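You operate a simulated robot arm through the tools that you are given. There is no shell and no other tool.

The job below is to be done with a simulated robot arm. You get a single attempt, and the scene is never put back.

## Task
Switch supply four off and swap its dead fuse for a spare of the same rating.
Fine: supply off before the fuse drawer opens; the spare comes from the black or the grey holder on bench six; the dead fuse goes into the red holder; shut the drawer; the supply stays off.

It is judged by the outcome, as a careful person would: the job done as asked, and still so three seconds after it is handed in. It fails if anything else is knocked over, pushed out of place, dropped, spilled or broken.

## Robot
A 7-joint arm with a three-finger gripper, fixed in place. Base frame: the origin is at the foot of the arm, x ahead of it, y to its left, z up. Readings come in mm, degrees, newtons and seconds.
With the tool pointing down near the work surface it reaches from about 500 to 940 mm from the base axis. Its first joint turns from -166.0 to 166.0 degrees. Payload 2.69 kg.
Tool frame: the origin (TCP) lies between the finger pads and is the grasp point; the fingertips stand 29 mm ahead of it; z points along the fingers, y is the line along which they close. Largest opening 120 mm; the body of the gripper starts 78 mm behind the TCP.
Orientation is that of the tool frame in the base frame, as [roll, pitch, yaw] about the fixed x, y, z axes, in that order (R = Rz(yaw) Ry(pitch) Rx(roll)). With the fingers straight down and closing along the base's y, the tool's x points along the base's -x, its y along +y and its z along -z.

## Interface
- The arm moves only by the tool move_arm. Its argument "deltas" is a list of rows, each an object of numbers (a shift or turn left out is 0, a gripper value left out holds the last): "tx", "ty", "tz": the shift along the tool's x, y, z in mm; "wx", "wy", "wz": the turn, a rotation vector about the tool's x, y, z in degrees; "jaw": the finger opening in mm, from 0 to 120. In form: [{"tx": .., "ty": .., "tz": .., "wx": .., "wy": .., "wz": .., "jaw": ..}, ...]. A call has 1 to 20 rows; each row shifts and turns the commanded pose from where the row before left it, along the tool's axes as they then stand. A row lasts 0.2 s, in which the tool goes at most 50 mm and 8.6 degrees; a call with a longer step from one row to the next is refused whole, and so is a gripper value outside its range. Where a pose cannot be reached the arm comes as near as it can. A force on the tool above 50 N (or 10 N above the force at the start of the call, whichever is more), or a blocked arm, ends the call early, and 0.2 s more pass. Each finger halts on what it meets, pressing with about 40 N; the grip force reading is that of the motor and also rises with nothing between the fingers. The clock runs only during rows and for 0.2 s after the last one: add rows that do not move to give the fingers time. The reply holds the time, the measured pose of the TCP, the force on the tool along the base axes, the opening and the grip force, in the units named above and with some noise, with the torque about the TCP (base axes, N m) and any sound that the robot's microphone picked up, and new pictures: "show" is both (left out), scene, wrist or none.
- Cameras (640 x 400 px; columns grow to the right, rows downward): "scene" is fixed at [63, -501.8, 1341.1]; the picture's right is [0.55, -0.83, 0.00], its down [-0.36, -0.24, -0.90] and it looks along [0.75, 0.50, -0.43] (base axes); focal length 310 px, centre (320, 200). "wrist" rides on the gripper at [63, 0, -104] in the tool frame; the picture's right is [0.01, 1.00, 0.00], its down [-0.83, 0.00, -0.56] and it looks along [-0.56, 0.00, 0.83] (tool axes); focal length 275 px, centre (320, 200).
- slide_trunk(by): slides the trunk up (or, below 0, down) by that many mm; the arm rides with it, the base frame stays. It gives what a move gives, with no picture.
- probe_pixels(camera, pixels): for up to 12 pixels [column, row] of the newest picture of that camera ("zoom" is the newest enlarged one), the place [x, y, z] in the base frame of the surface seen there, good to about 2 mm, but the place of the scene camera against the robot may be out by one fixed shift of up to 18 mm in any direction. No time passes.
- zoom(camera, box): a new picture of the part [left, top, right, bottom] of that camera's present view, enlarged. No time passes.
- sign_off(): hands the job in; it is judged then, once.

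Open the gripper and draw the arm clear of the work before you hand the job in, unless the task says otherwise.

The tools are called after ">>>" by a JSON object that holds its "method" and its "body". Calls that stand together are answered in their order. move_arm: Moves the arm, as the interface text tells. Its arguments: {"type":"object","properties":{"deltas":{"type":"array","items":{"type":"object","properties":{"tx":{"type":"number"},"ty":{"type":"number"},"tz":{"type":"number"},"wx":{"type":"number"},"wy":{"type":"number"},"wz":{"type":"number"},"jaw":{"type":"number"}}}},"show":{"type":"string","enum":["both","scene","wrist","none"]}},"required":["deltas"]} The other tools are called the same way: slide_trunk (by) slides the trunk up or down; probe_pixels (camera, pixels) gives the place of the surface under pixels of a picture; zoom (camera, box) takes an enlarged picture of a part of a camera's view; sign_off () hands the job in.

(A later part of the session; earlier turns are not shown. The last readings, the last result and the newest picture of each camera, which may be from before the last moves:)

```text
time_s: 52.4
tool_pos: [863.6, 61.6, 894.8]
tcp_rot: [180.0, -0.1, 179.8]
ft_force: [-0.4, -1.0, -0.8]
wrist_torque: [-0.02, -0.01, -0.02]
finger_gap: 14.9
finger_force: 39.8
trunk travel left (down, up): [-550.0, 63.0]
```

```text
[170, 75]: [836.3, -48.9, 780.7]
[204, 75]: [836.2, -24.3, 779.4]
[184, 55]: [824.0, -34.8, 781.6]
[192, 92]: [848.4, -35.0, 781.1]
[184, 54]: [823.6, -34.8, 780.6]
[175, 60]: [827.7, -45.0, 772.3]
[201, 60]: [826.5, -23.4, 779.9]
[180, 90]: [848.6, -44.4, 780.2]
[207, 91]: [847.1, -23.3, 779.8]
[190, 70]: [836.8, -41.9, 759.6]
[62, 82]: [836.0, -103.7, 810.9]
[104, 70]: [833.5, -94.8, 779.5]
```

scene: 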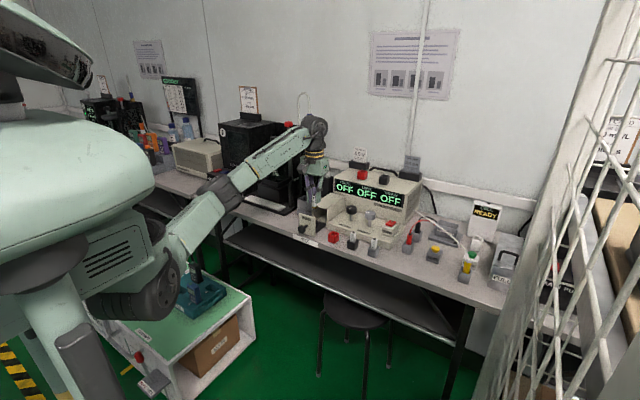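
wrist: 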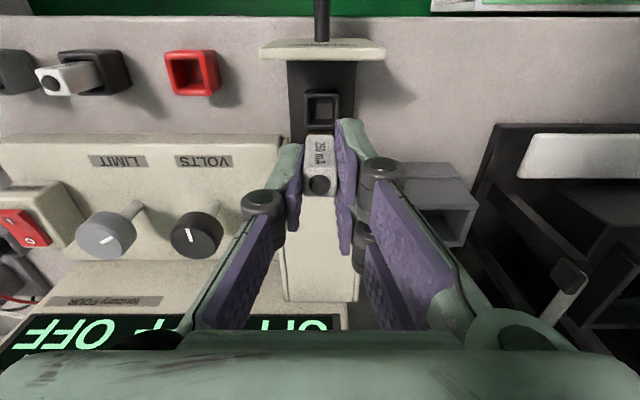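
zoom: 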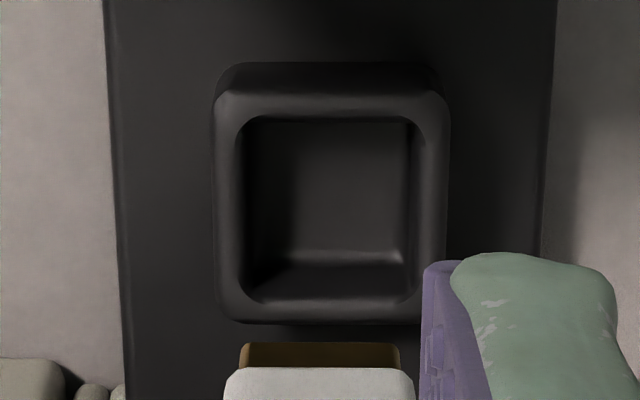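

Red holder: centre ≈[836.5,-34.6], opening ≈21 mm, rim z≈780.5. I carry the dead fuse over it.

>>> {"method": "move_arm", "body": {"deltas": [{"tx": 6.6, "ty": -24.3}, {"tx": 6.6, "ty": -24.3}, {"tx": 6.6, "ty": -24.3}, {"tx": 6.6, "ty": -24.3}, {"tz": 10}, {}], "show": "both"}}

>>> {"method": "zoom", "body": {"camera": "wrist", "box": [250, 60, 390, 220]}}

>>> {"method": "zoom", "body": {"camera": "scene", "box": [300, 190, 380, 260]}}

```text
time_s: 53.8
tool_pos: [835.5, -35.7, 883.8]
tcp_rot: [-180.0, -0.2, 179.9]
ft_force: [-1.0, 1.0, -0.3]
wrist_torque: [0.01, 0.01, 0.0]
finger_gap: 14.5
finger_force: 40.0
trunk travel left (down, up): [-550.0, 63.0]
```

scene: 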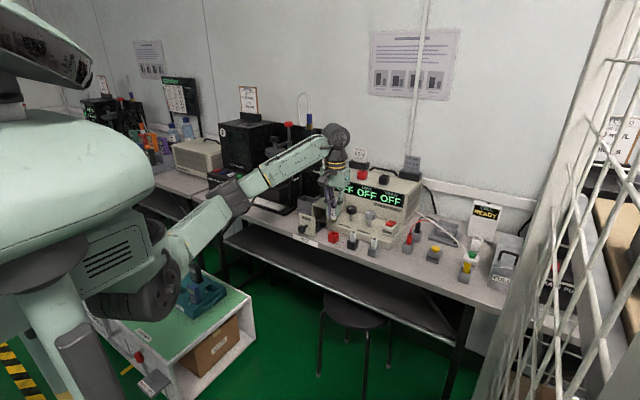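
wrist: 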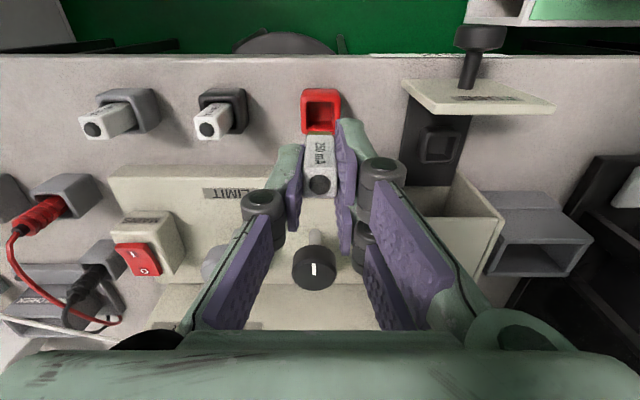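

```text
2.50 times, centred on (320, 140) of wrist
```

zoom: 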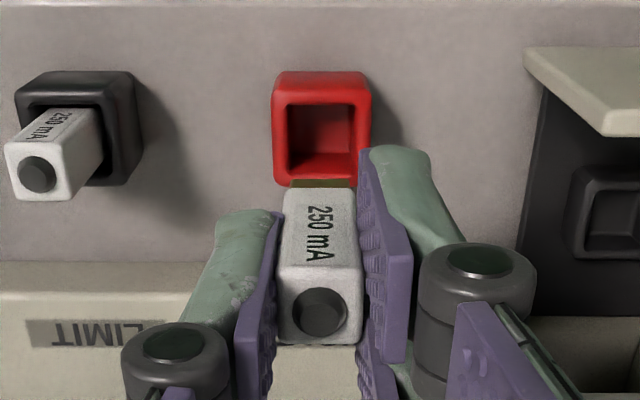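

```text
5.71 times, centred on (340, 225) of scene
```

zoom: 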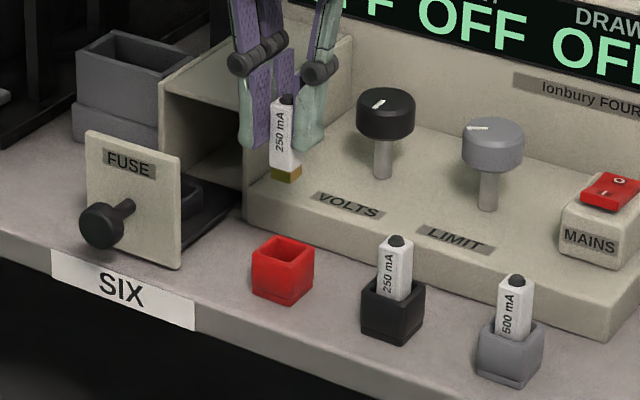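

I compare the held fuse with the red opening: probing the fuse's face edges, its brass bottom, and the red rim.

>>> {"method": "probe_pixels", "body": {"camera": "wrist", "pixels": [[306, 150], [333, 150], [319, 150], [320, 134], [312, 134], [331, 134], [303, 112], [338, 112], [320, 98], [308, 131], [304, 96], [336, 96]]}}

```text
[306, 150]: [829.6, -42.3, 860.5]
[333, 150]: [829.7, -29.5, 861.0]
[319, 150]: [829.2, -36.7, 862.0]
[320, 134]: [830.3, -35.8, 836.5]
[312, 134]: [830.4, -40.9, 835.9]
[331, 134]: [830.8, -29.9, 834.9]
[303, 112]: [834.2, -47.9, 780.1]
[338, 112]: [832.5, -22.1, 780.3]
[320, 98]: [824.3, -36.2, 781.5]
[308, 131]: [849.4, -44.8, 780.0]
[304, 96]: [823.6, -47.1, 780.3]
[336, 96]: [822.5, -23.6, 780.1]
```

The held fuse is at y≈-35.9 and the holder centre at y≈-34.8; x agrees. I shift +1 mm in y and go down to just above the rim.

>>> {"method": "move_arm", "body": {"deltas": [{"ty": 1.0, "tz": 10}, {"tz": 15}, {"tz": 15}, {"tz": 6}, {}], "show": "wrist"}}

>>> {"method": "zoom", "body": {"camera": "wrist", "box": [250, 60, 390, 220]}}

>>> {"method": "zoom", "body": {"camera": "scene", "box": [310, 205, 370, 255]}}

```text
time_s: 55.0
tool_pos: [836.3, -34.3, 836.8]
tcp_rot: [-179.9, -0.1, 179.8]
ft_force: [0.1, -0.2, -0.6]
wrist_torque: [0.03, -0.01, 0.0]
finger_gap: 14.6
finger_force: 39.7
trunk travel left (down, up): [-550.0, 63.0]
```

wrist: 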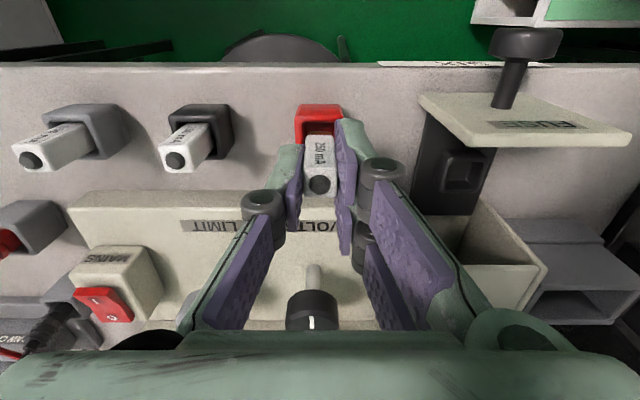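

```text
2.50 times, centred on (320, 140) of wrist
```

zoom: 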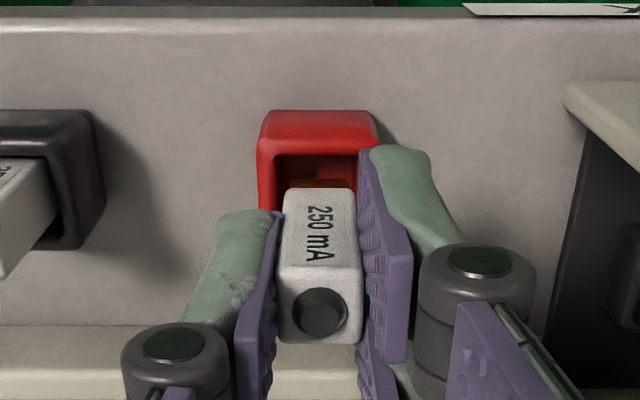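

```text
8.00 times, centred on (340, 230) of scene
```

zoom: 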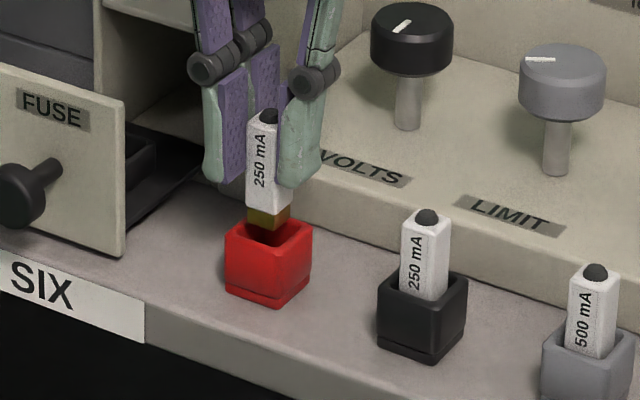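

The brass end is right above the red opening. I lower it in slowly.

>>> {"method": "move_arm", "body": {"deltas": [{"tz": 4}, {"tz": 4}, {"tz": 4}, {"tz": 4}, {"tz": 3}, {}], "show": "wrist"}}

>>> {"method": "zoom", "body": {"camera": "wrist", "box": [250, 60, 390, 220]}}

>>> {"method": "zoom", "body": {"camera": "scene", "box": [310, 205, 370, 255]}}

```text
time_s: 56.4
tool_pos: [836.4, -34.1, 819.2]
tcp_rot: [-180.0, 0.0, 179.8]
ft_force: [0.0, 0.7, 0.1]
wrist_torque: [-0.02, 0.03, 0.02]
finger_gap: 14.5
finger_force: 39.7
trunk travel left (down, up): [-550.0, 63.0]
```

wrist: 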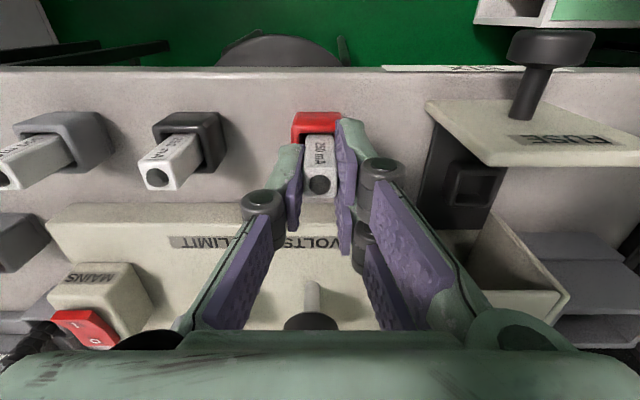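

```text
2.50 times, centred on (320, 140) of wrist
```

zoom: 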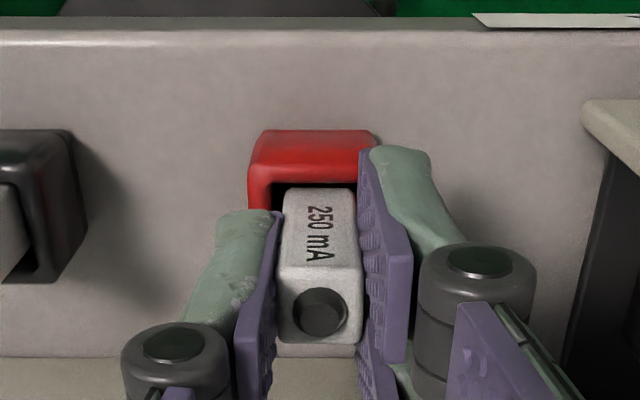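

```text
8.00 times, centred on (340, 230) of scene
```

zoom: 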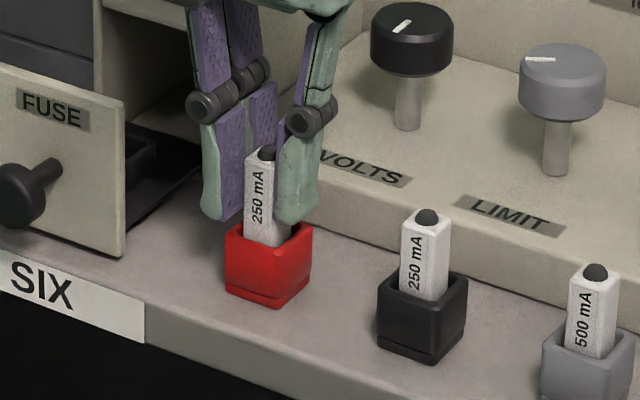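

The fuse is inside the holder with no force. A few more millimetres to seat it.

>>> {"method": "move_arm", "body": {"deltas": [{"tz": 2}, {"tz": 2}, {"tz": 1.5}, {"tz": 1}, {}], "show": "wrist"}}

>>> {"method": "zoom", "body": {"camera": "scene", "box": [310, 205, 370, 255]}}

```text
time_s: 57.6
tool_pos: [836.5, -34.2, 812.3]
tcp_rot: [-180.0, -0.1, 179.9]
ft_force: [0.4, 0.9, 2.7]
wrist_torque: [0.02, -0.04, -0.01]
finger_gap: 14.8
finger_force: 40.4
trunk travel left (down, up): [-550.0, 63.0]
```

wrist: 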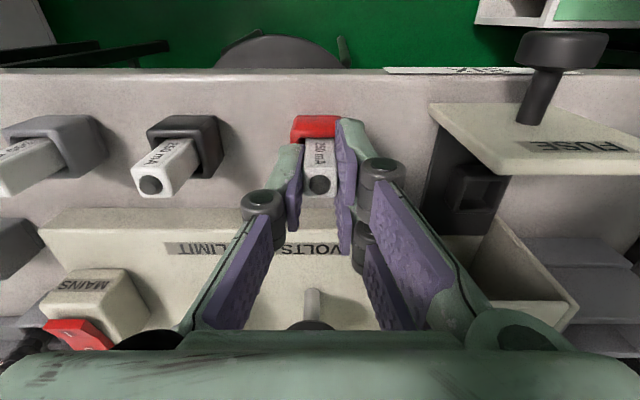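

```text
8.00 times, centred on (340, 230) of scene
```

zoom: 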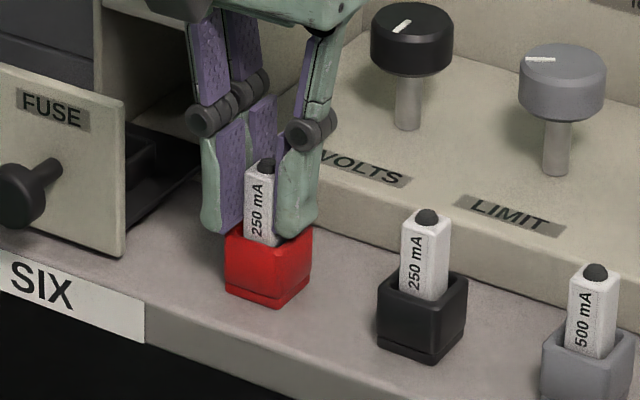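

Light contact (2.7 N): it is seated. I open the fingers and lift straight up.

>>> {"method": "move_arm", "body": {"deltas": [{"jaw": 20}, {"jaw": 34}, {}, {"tz": -6}, {"tz": -15}, {"tz": -25}, {"tz": -30}, {}], "show": "both"}}

>>> {"method": "zoom", "body": {"camera": "scene", "box": [300, 190, 390, 260]}}

>>> {"method": "zoom", "body": {"camera": "wrist", "box": [160, 60, 380, 220]}}

```text
time_s: 59.4
tool_pos: [837.3, -34.4, 887.8]
tcp_rot: [-180.0, -0.1, -180.0]
ft_force: [0.7, -0.4, -0.2]
wrist_torque: [0.02, 0.0, 0.0]
finger_gap: 33.7
finger_force: 0.0
trunk travel left (down, up): [-550.0, 63.0]
```

scene: 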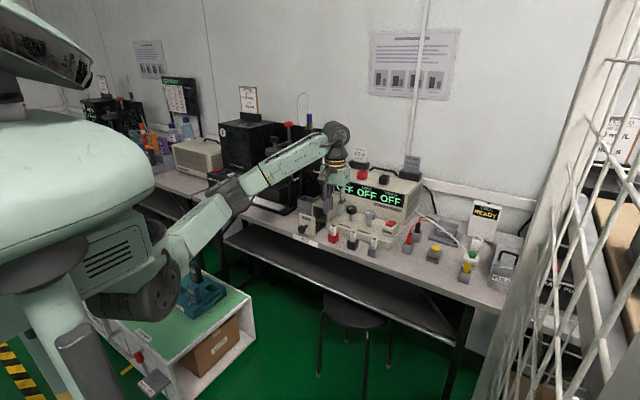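
wrist: 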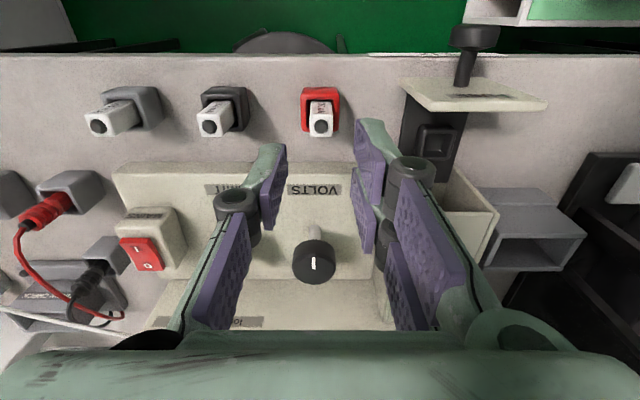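

```text
5.71 times, centred on (345, 225) of scene
```

zoom: 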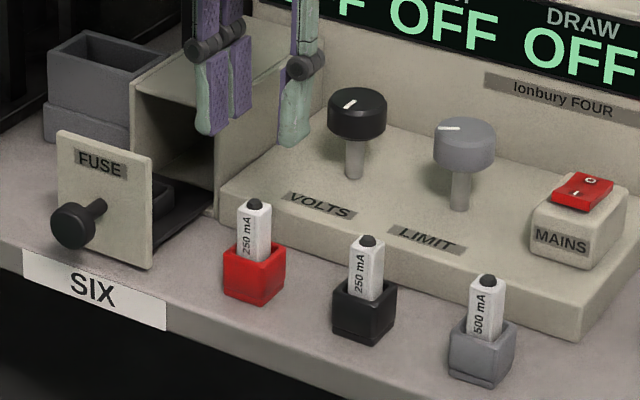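

```text
2.50 times, centred on (270, 140) of wrist
```

zoom: 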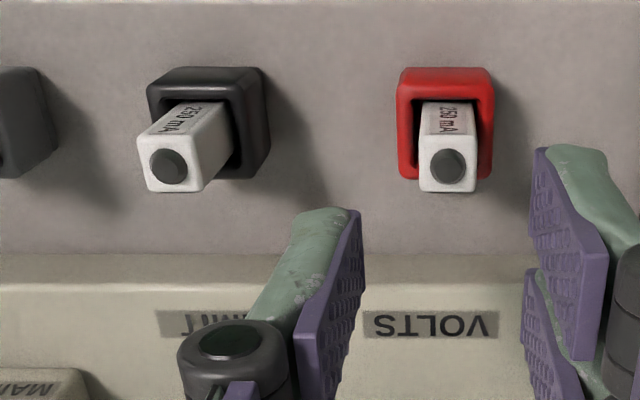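

The dead fuse stands in the red holder. I move over the black holder with the 250 mA spare.

>>> {"method": "move_arm", "body": {"deltas": [{"ty": -36}, {"ty": -36}, {}], "show": "wrist"}}

>>> {"method": "zoom", "body": {"camera": "wrist", "box": [250, 60, 390, 180]}}

```text
time_s: 60.2
tool_pos: [838.9, -106.0, 889.2]
tcp_rot: [-180.0, -0.1, 179.9]
ft_force: [1.1, -0.2, 0.3]
wrist_torque: [0.01, 0.01, -0.04]
finger_gap: 33.7
finger_force: 0.0
trunk travel left (down, up): [-550.0, 63.0]
```

wrist: 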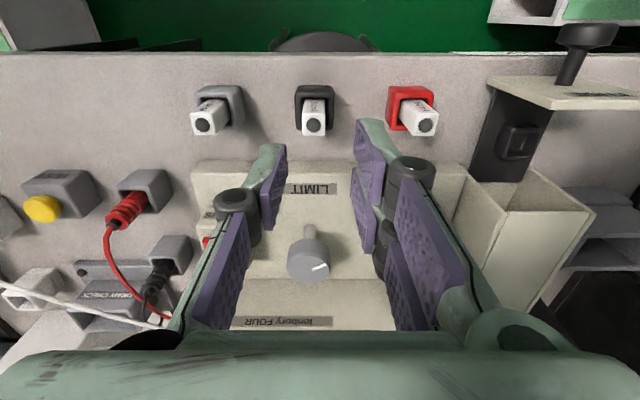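

```text
3.33 times, centred on (320, 120) of wrist
```

zoom: 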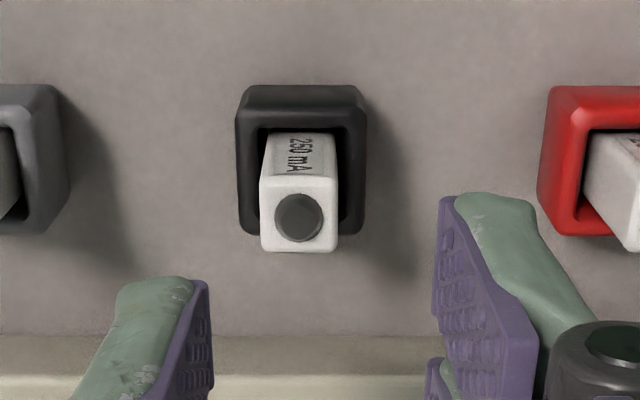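

I probe the spare's top corners and front face.

>>> {"method": "probe_pixels", "body": {"camera": "wrist", "pixels": [[313, 125], [304, 133], [323, 133], [304, 116], [323, 116], [305, 108], [322, 108], [314, 106], [299, 105], [328, 105], [314, 98], [314, 93]]}}

```text
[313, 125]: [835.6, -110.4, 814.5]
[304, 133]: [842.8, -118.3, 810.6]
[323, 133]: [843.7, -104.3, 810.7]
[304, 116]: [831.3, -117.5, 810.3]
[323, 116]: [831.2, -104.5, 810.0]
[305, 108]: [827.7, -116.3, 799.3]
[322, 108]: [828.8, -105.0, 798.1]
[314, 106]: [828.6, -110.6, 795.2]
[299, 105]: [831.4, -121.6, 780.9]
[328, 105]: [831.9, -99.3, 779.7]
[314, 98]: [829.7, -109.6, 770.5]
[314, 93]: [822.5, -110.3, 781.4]
```

The spare's centre is [835.6,-110.7], top of button z≈814.5. I centre over it and go down in stages.

>>> {"method": "move_arm", "body": {"deltas": [{"tx": 0.7, "ty": -4.5, "tz": 10}, {"tz": 20}, {"tz": 15}, {"tz": 7}, {}], "show": "wrist"}}

>>> {"method": "zoom", "body": {"camera": "wrist", "box": [250, 80, 390, 220]}}

```text
time_s: 61.4
tool_pos: [836.3, -109.4, 837.3]
tcp_rot: [-179.9, -0.1, 179.9]
ft_force: [-0.4, -0.1, -0.2]
wrist_torque: [-0.01, 0.01, 0.0]
finger_gap: 34.0
finger_force: 0.2
trunk travel left (down, up): [-550.0, 63.0]
```

wrist: 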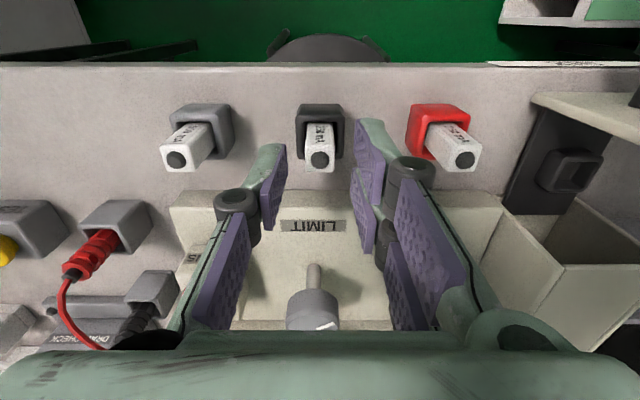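

```text
2.86 times, centred on (320, 150) of wrist
```

zoom: 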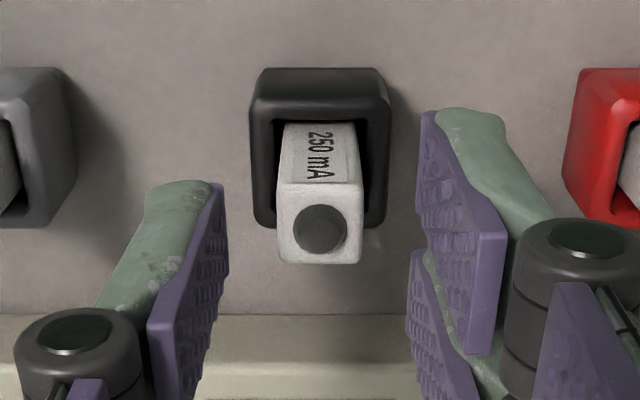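

Well centred (zoom column 320). I go down to grasp height.

>>> {"method": "move_arm", "body": {"deltas": [{"tz": 8}, {"tz": 8}, {"tz": 5}, {"tz": 2.3}, {}], "show": "wrist"}}

>>> {"method": "zoom", "body": {"camera": "wrist", "box": [250, 80, 390, 220]}}

>>> {"method": "zoom", "body": {"camera": "scene", "box": [325, 210, 385, 260]}}

```text
time_s: 62.6
tool_pos: [835.8, -111.2, 812.8]
tcp_rot: [-180.0, -0.1, 179.8]
ft_force: [-0.6, -0.1, 0.3]
wrist_torque: [0.0, 0.0, 0.0]
finger_gap: 33.9
finger_force: 0.1
trunk travel left (down, up): [-550.0, 63.0]
```

wrist: 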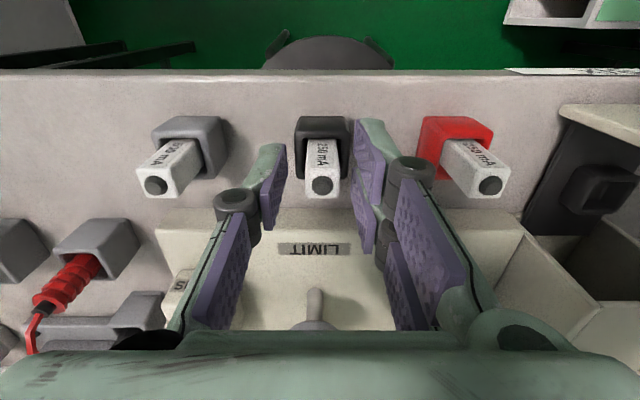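

```text
2.86 times, centred on (320, 150) of wrist
```

zoom: 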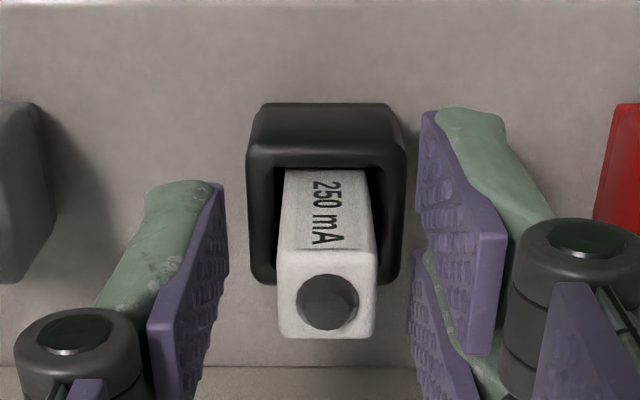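

```text
8.00 times, centred on (355, 235) of scene
```

zoom: 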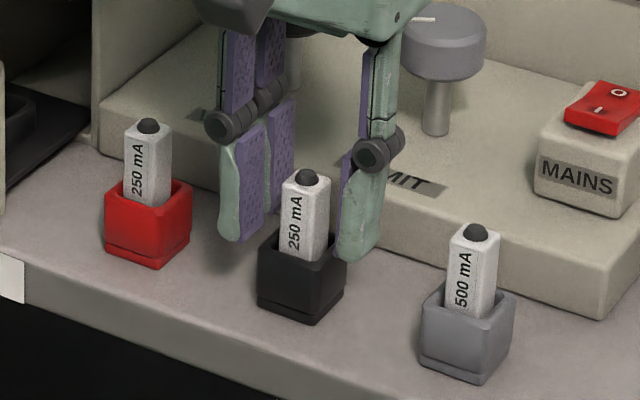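

I shift +1 mm in y, raise 1 mm to keep the tips above the rim, and close.

>>> {"method": "move_arm", "body": {"deltas": [{"ty": 1.1, "tz": -1.0}, {}, {"jaw": 20}, {"jaw": 10}, {}, {}], "show": "wrist"}}

>>> {"method": "zoom", "body": {"camera": "wrist", "box": [250, 80, 390, 220]}}

```text
time_s: 64.0
tool_pos: [835.1, -111.5, 814.1]
tcp_rot: [-180.0, -0.2, 179.9]
ft_force: [0.6, -0.2, 0.1]
wrist_torque: [0.01, -0.02, -0.01]
finger_gap: 14.7
finger_force: 40.4
trunk travel left (down, up): [-550.0, 63.0]
```

wrist: 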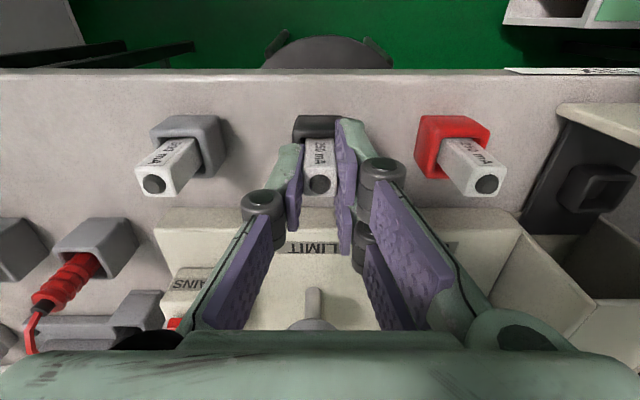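

```text
2.86 times, centred on (320, 150) of wrist
```

zoom: 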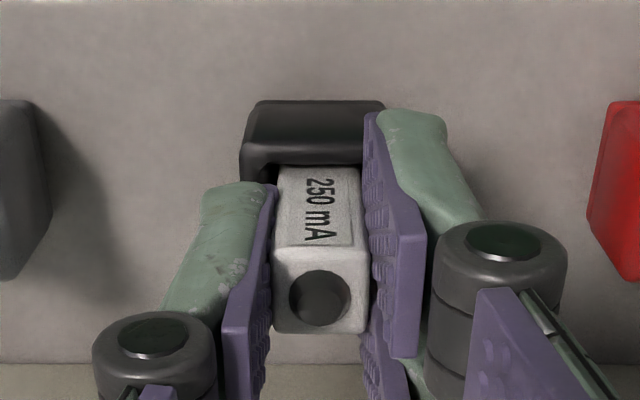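

Gripped at 14.7 mm. I lift the spare straight up.

>>> {"method": "move_arm", "body": {"deltas": [{"tz": -4}, {"tz": -6}, {"tz": -10}, {"tz": -20}, {"tz": -20}, {"tz": -22}, {}], "show": "both"}}

>>> {"method": "zoom", "body": {"camera": "scene", "box": [300, 180, 400, 260]}}

```text
time_s: 65.6
tool_pos: [835.2, -109.0, 896.5]
tcp_rot: [-179.9, -0.1, 179.9]
ft_force: [0.5, -0.1, -0.4]
wrist_torque: [0.0, 0.02, -0.01]
finger_gap: 14.9
finger_force: 39.5
trunk travel left (down, up): [-550.0, 63.0]
```

scene: 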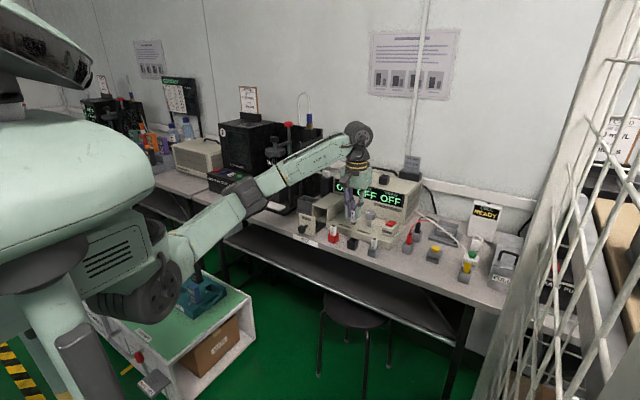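
wrist: 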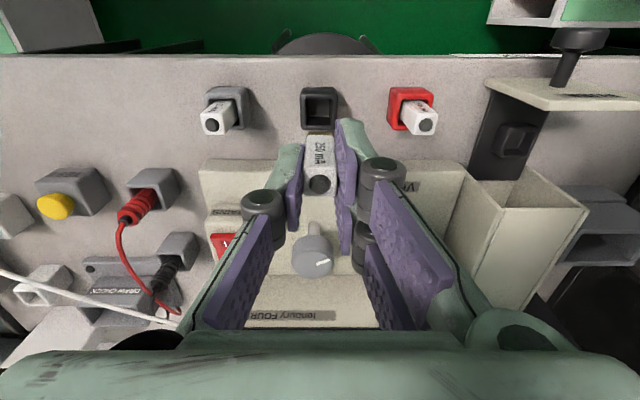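

```text
5.00 times, centred on (350, 220) of scene
```

zoom: 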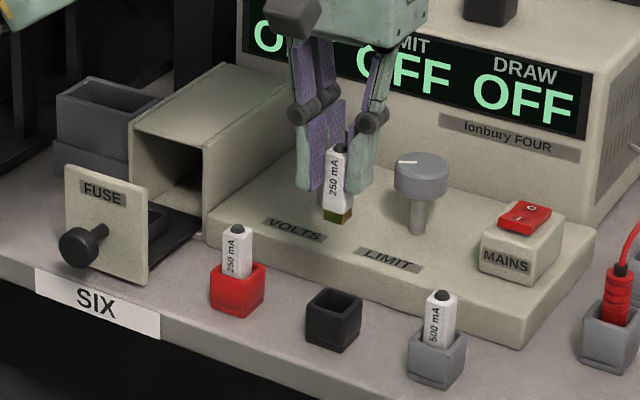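

The spare is out cleanly and the other holders are undisturbed. I carry it over the drawer socket at [863,62].

>>> {"method": "move_arm", "body": {"deltas": [{"tx": -5.4, "ty": 28.7}, {"tx": -5.4, "ty": 28.7}, {"tx": -5.4, "ty": 28.7}, {"tx": -5.4, "ty": 28.7}, {"tx": -5.4, "ty": 28.7}, {"ty": 28.7}, {}], "show": "both"}}

>>> {"method": "zoom", "body": {"camera": "wrist", "box": [250, 60, 390, 220]}}

```text
time_s: 67.2
tool_pos: [862.0, 63.0, 896.6]
tcp_rot: [179.9, -0.1, 179.7]
ft_force: [-0.2, 0.0, -0.6]
wrist_torque: [0.01, -0.03, 0.02]
finger_gap: 14.5
finger_force: 39.8
trunk travel left (down, up): [-550.0, 63.0]
```

scene: 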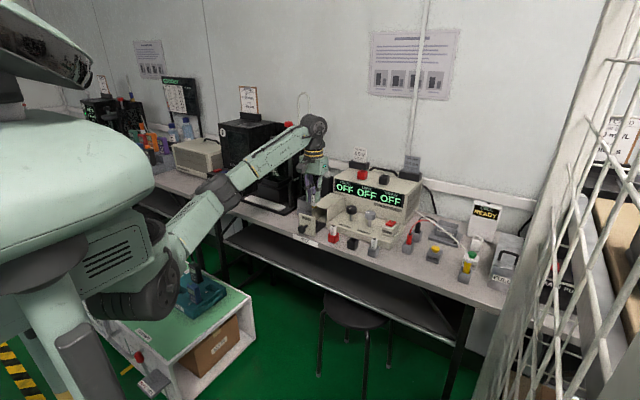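
wrist: 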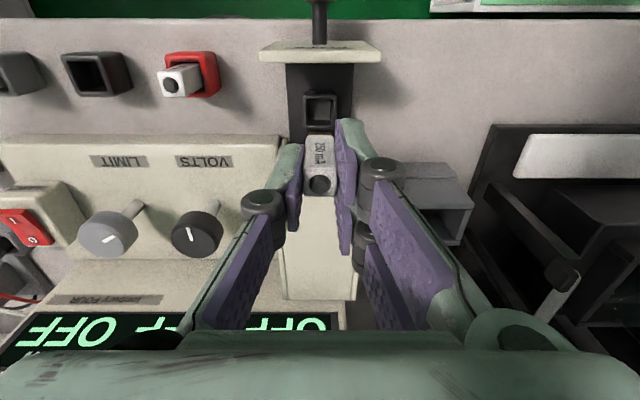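

```text
2.50 times, centred on (320, 140) of wrist
```

zoom: 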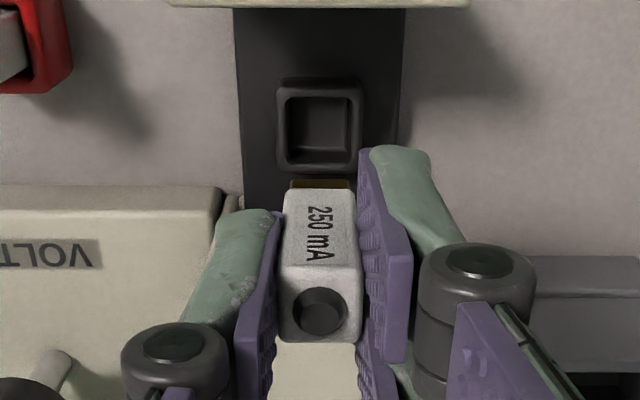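

I compare the held spare with the socket by probing both.

>>> {"method": "probe_pixels", "body": {"camera": "wrist", "pixels": [[307, 146], [333, 146], [320, 146], [320, 134], [311, 134], [331, 134], [305, 110], [336, 110], [320, 95], [320, 127], [305, 95], [336, 95]]}}

```text
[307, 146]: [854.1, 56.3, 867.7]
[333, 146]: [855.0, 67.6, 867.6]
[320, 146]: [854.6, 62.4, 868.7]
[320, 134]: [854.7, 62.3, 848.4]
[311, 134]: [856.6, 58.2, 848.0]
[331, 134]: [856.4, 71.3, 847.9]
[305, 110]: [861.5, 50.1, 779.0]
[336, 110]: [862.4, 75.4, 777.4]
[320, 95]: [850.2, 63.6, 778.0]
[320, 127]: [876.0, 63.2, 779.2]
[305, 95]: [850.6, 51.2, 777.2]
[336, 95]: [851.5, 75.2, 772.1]
```

The socket centre is [863.1,62.7]; the spare is at about [861.9,62.1]. I correct by 1 mm in x and 0.5 mm in y and lower to just above the rim.

>>> {"method": "move_arm", "body": {"deltas": [{"tx": -1.1, "ty": 0.5, "tz": 10}, {"tz": 18}, {"tz": 18}, {"tz": 10}, {}], "show": "wrist"}}

>>> {"method": "zoom", "body": {"camera": "wrist", "box": [250, 60, 390, 220]}}

>>> {"method": "zoom", "body": {"camera": "scene", "box": [295, 190, 355, 240]}}

```text
time_s: 68.4
tool_pos: [864.3, 62.4, 841.1]
tcp_rot: [-180.0, 0.0, 179.8]
ft_force: [-0.1, 0.4, 0.5]
wrist_torque: [-0.01, 0.01, -0.01]
finger_gap: 14.9
finger_force: 39.9
trunk travel left (down, up): [-550.0, 63.0]
```

wrist: 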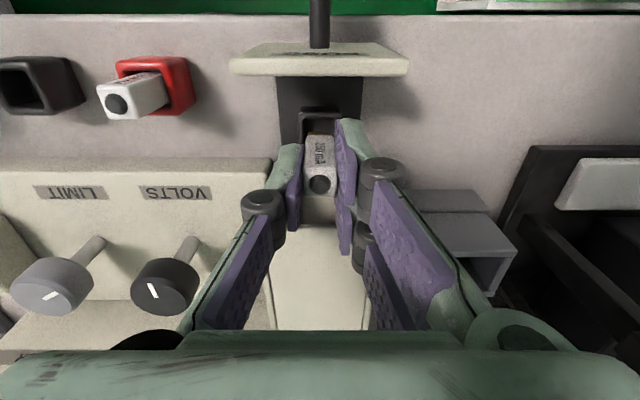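

```text
2.50 times, centred on (320, 140) of wrist
```

zoom: 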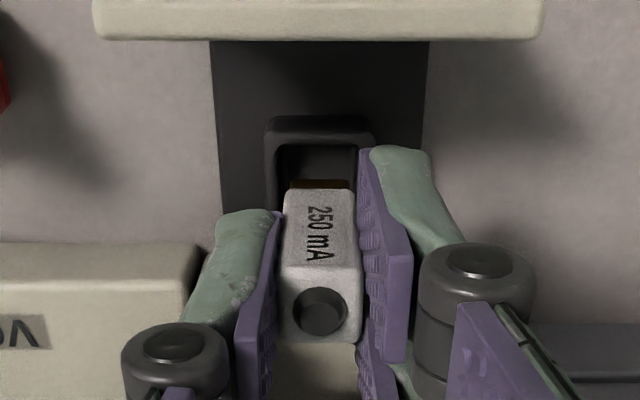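

```text
8.00 times, centred on (325, 215) of scene
```

zoom: 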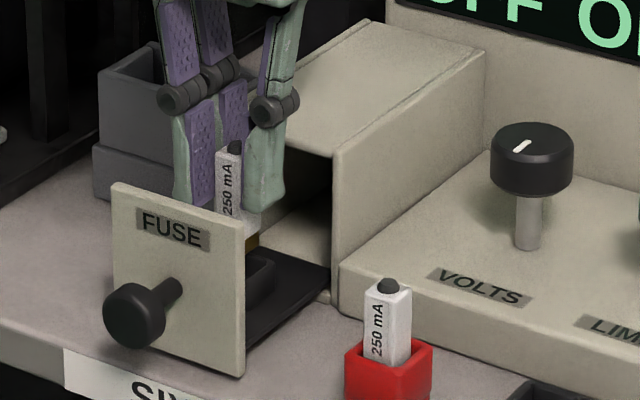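

Aligned. I lower it into the socket slowly.

>>> {"method": "move_arm", "body": {"deltas": [{"tz": 4}, {"tz": 4}, {"tz": 3}, {"tz": 3}, {}], "show": "wrist"}}

>>> {"method": "zoom", "body": {"camera": "wrist", "box": [250, 60, 390, 220]}}

>>> {"method": "zoom", "body": {"camera": "scene", "box": [295, 190, 355, 240]}}

```text
time_s: 69.6
tool_pos: [864.6, 63.9, 826.0]
tcp_rot: [-180.0, -0.1, 179.8]
ft_force: [0.1, -0.9, 0.1]
wrist_torque: [0.03, -0.02, -0.04]
finger_gap: 14.6
finger_force: 40.2
trunk travel left (down, up): [-550.0, 63.0]
```

wrist: 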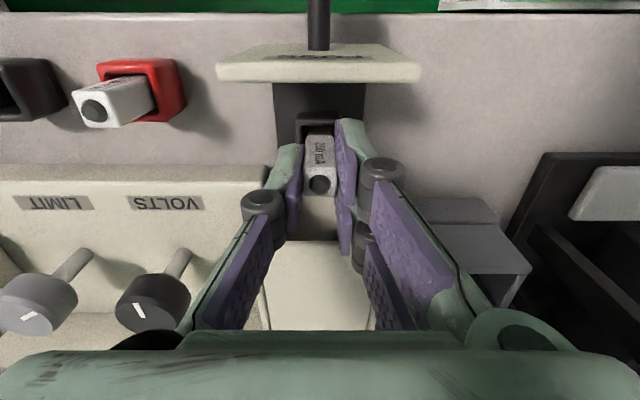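

```text
2.50 times, centred on (320, 140) of wrist
```

zoom: 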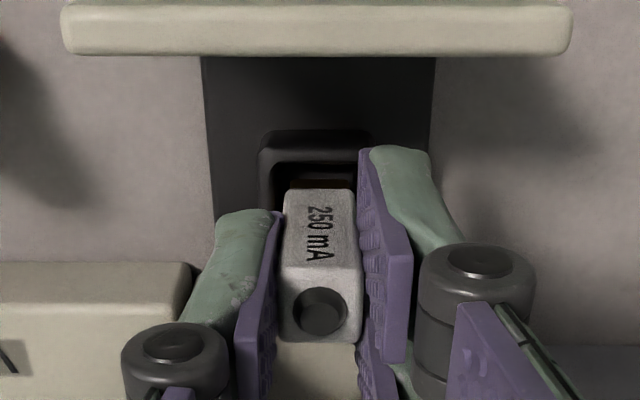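

```text
8.00 times, centred on (325, 215) of scene
```

zoom: 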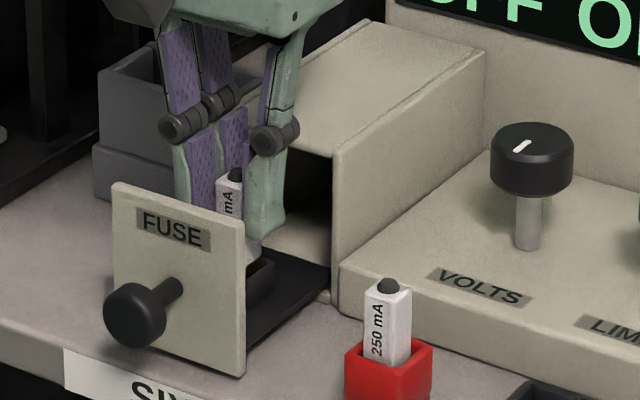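

It has entered the socket with no force. I continue to seat it.

>>> {"method": "move_arm", "body": {"deltas": [{"tz": 2}, {"tz": 2}, {"tz": 1.5}, {"tz": 1}, {}], "show": "wrist"}}

>>> {"method": "zoom", "body": {"camera": "wrist", "box": [250, 60, 390, 220]}}

>>> {"method": "zoom", "body": {"camera": "scene", "box": [295, 190, 355, 240]}}

```text
time_s: 70.8
tool_pos: [863.9, 62.6, 819.8]
tcp_rot: [180.0, 0.0, 179.8]
ft_force: [-0.2, -1.6, 4.5]
wrist_torque: [-0.13, -0.02, 0.0]
finger_gap: 14.5
finger_force: 40.2
trunk travel left (down, up): [-550.0, 63.0]
```

wrist: 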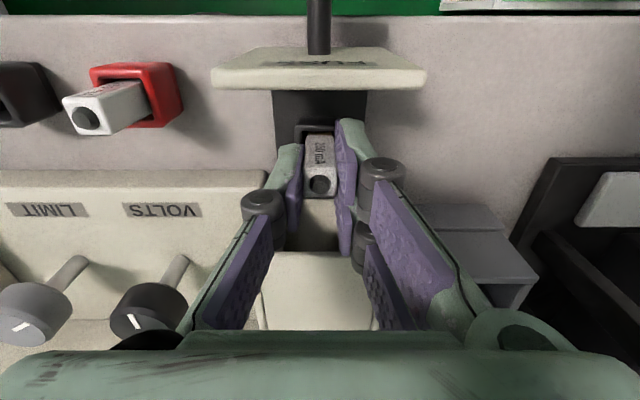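

```text
2.50 times, centred on (320, 140) of wrist
```

zoom: 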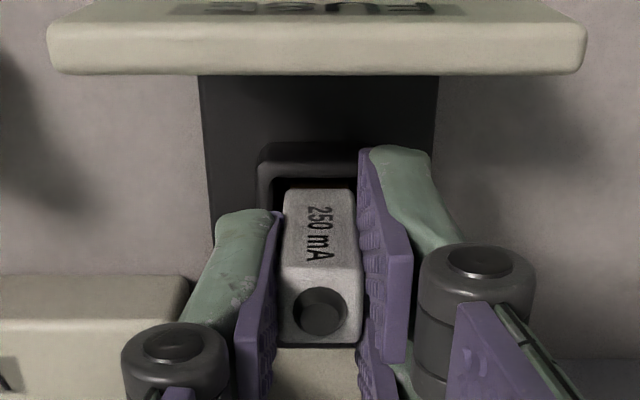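

```text
8.00 times, centred on (325, 215) of scene
```

zoom: 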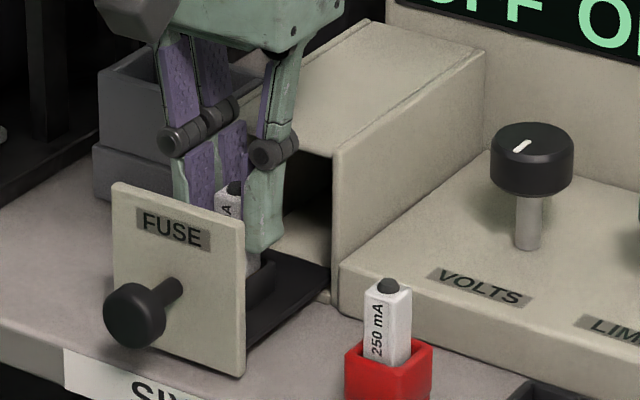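

Contact at 4.5 N, exactly at the expected seated height. I open the fingers and lift straight up.

>>> {"method": "move_arm", "body": {"deltas": [{"jaw": 20}, {"jaw": 34}, {}, {"tz": -6}, {"tz": -15}, {"tz": -25}, {"tz": -35}, {}], "show": "both"}}

>>> {"method": "zoom", "body": {"camera": "wrist", "box": [250, 20, 390, 180]}}

>>> {"method": "probe_pixels", "body": {"camera": "wrist", "pixels": [[322, 125], [323, 45], [323, 20]]}}

```text
time_s: 72.6
tool_pos: [863.9, 63.0, 899.5]
tcp_rot: [179.9, -0.2, 179.8]
ft_force: [0.4, -0.9, -0.8]
wrist_torque: [0.02, -0.02, -0.01]
finger_gap: 34.4
finger_force: 0.0
trunk travel left (down, up): [-550.0, 63.0]
```

scene: 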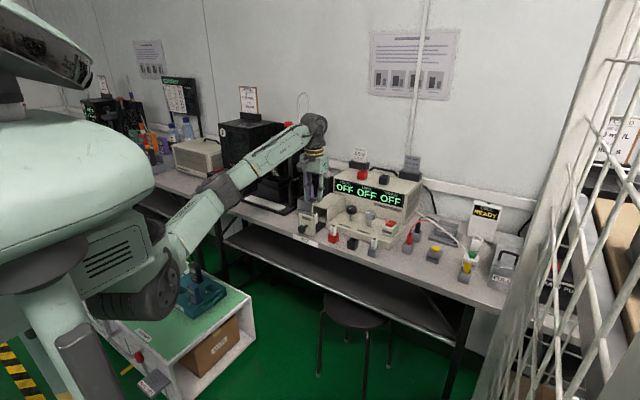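
wrist: 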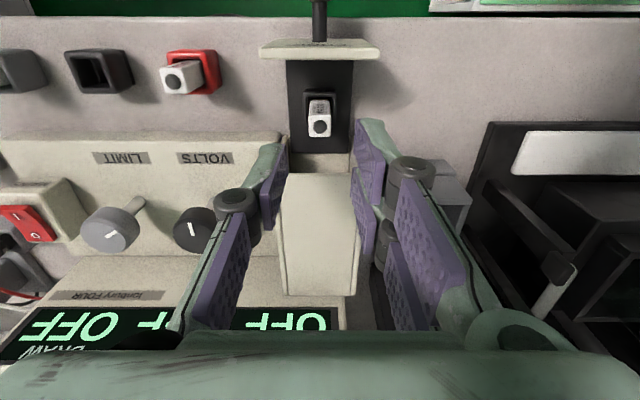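

```text
2.50 times, centred on (320, 100) of wrist
```

zoom: 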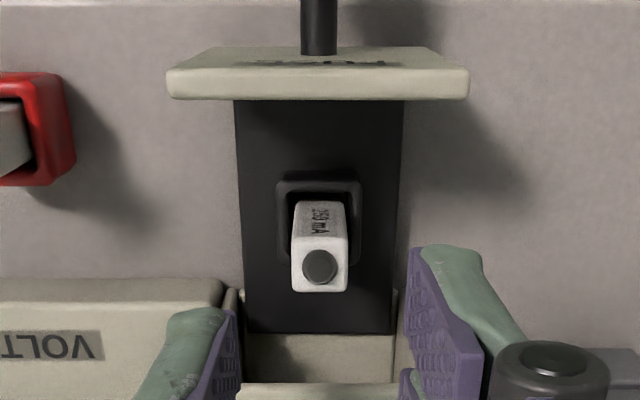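

```text
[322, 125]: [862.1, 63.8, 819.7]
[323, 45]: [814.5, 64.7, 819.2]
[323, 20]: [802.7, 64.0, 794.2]
```

The spare stands seated in the drawer, its top at z≈819.7 just as the old one. Now I close the gripper and move back in front of the knob, to push the drawer shut.

>>> {"method": "move_arm", "body": {"deltas": [{"tx": 32, "jaw": 0}, {"tx": 32, "ty": -3}, {"tx": 32, "ty": -3}, {"tx": 36}, {}, {"tz": 22}, {"tz": 22}, {"tz": 22}, {"tz": 22}, {}], "show": "both"}}

>>> {"method": "zoom", "body": {"camera": "wrist", "box": [240, 60, 420, 240]}}

>>> {"method": "zoom", "body": {"camera": "scene", "box": [280, 180, 370, 250]}}

```text
time_s: 74.8
tool_pos: [731.7, 54.7, 811.7]
tcp_rot: [-179.9, -0.1, 179.8]
ft_force: [1.0, 0.4, 0.6]
wrist_torque: [0.02, 0.03, 0.0]
finger_gap: 0.0
finger_force: 28.3
trunk travel left (down, up): [-550.0, 63.0]
```

scene: 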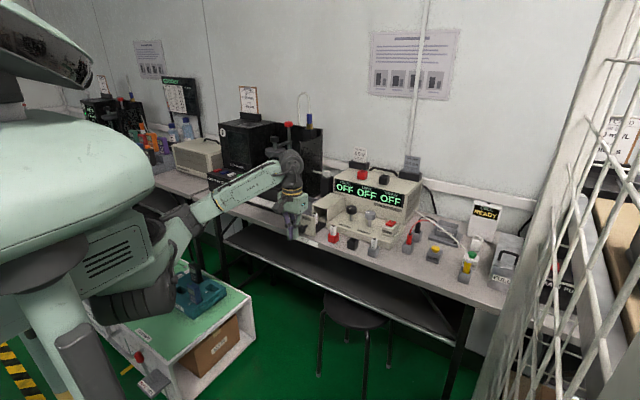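
wrist: 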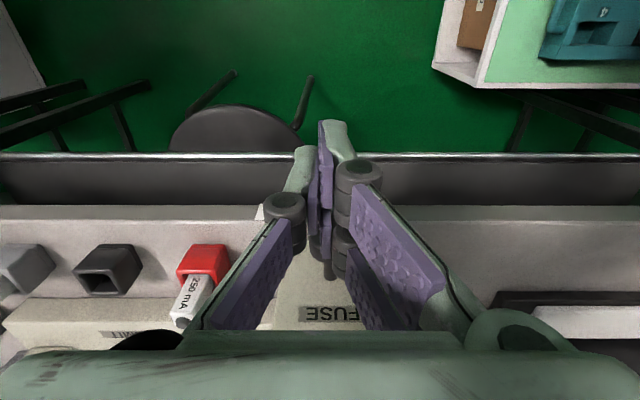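

```text
2.22 times, centred on (330, 150) of wrist
```

zoom: 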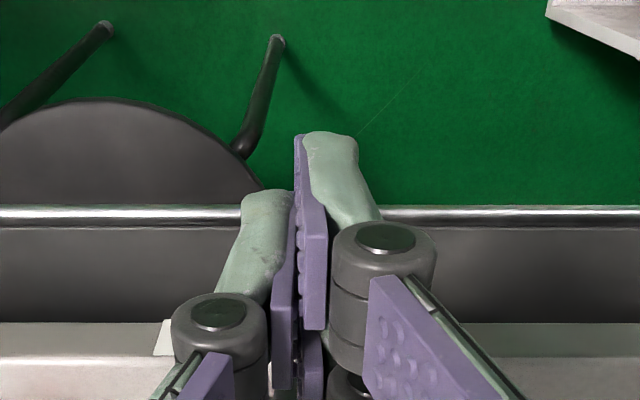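

```text
5.71 times, centred on (325, 215) of scene
```

zoom: 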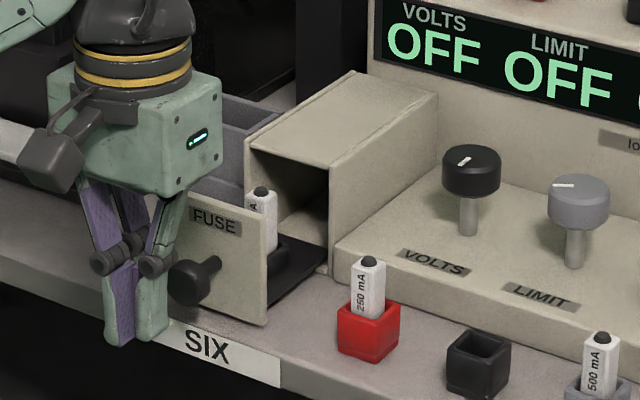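

The closed fingers stand in front of the knob (about 26 mm away). I push forward (+x) gently.

>>> {"method": "move_arm", "body": {"deltas": [{"tx": -8}, {"tx": -8}, {"tx": -5}, {"tx": -5}, {"tx": -5}, {"tx": -5}, {"tx": -5}, {}], "show": "both"}}

>>> {"method": "zoom", "body": {"camera": "scene", "box": [280, 180, 370, 250]}}

```text
time_s: 76.6
tool_pos: [773.2, 57.4, 812.6]
tcp_rot: [-179.9, -0.1, 179.8]
ft_force: [0.4, 0.7, 0.2]
wrist_torque: [0.0, 0.01, 0.03]
finger_gap: 0.0
finger_force: 28.9
trunk travel left (down, up): [-550.0, 63.0]
```

scene: 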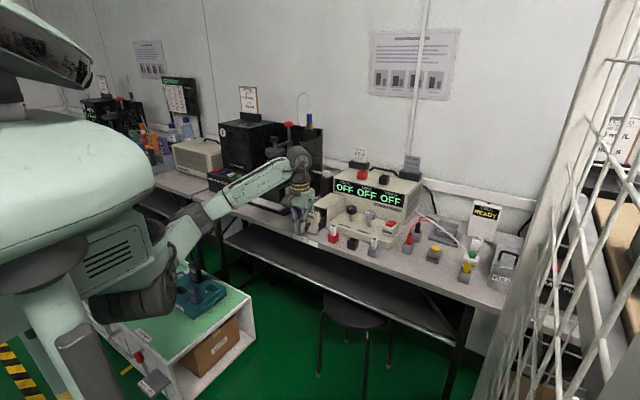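
wrist: 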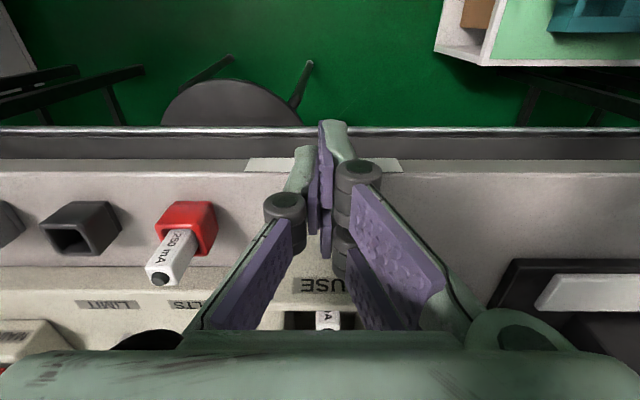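

```text
5.71 times, centred on (325, 215) of scene
```

zoom: 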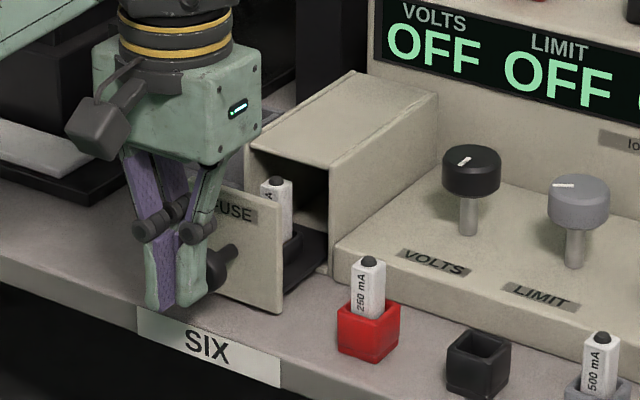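

The drawer is sliding in with the fuse upright. I continue pushing.

>>> {"method": "move_arm", "body": {"deltas": [{"tx": -5}, {"tx": -5}, {"tx": -5}, {"tx": -5}, {"tx": -5}, {"tx": -5}, {"tx": -5}, {"tx": -5}, {}], "show": "both"}}

>>> {"method": "zoom", "body": {"camera": "scene", "box": [280, 180, 370, 250]}}

```text
time_s: 78.6
tool_pos: [812.7, 57.6, 812.6]
tcp_rot: [180.0, -0.1, 179.7]
ft_force: [-0.1, 0.4, 0.1]
wrist_torque: [0.02, -0.02, -0.03]
finger_gap: 0.0
finger_force: 29.0
trunk travel left (down, up): [-550.0, 63.0]
```

scene: 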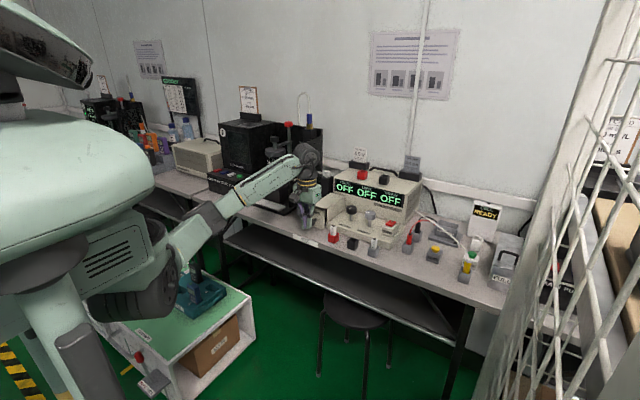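
wrist: 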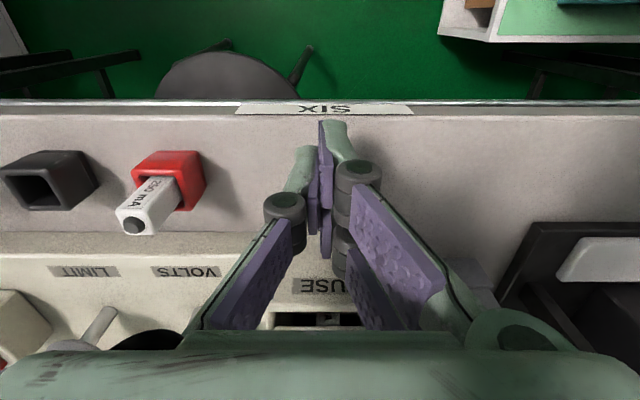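

```text
5.71 times, centred on (325, 215) of scene
```

zoom: 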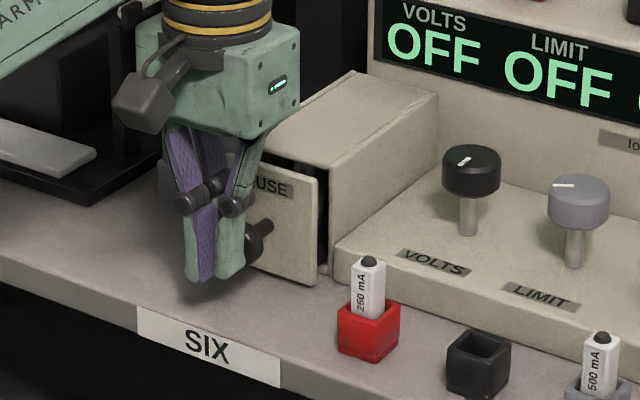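

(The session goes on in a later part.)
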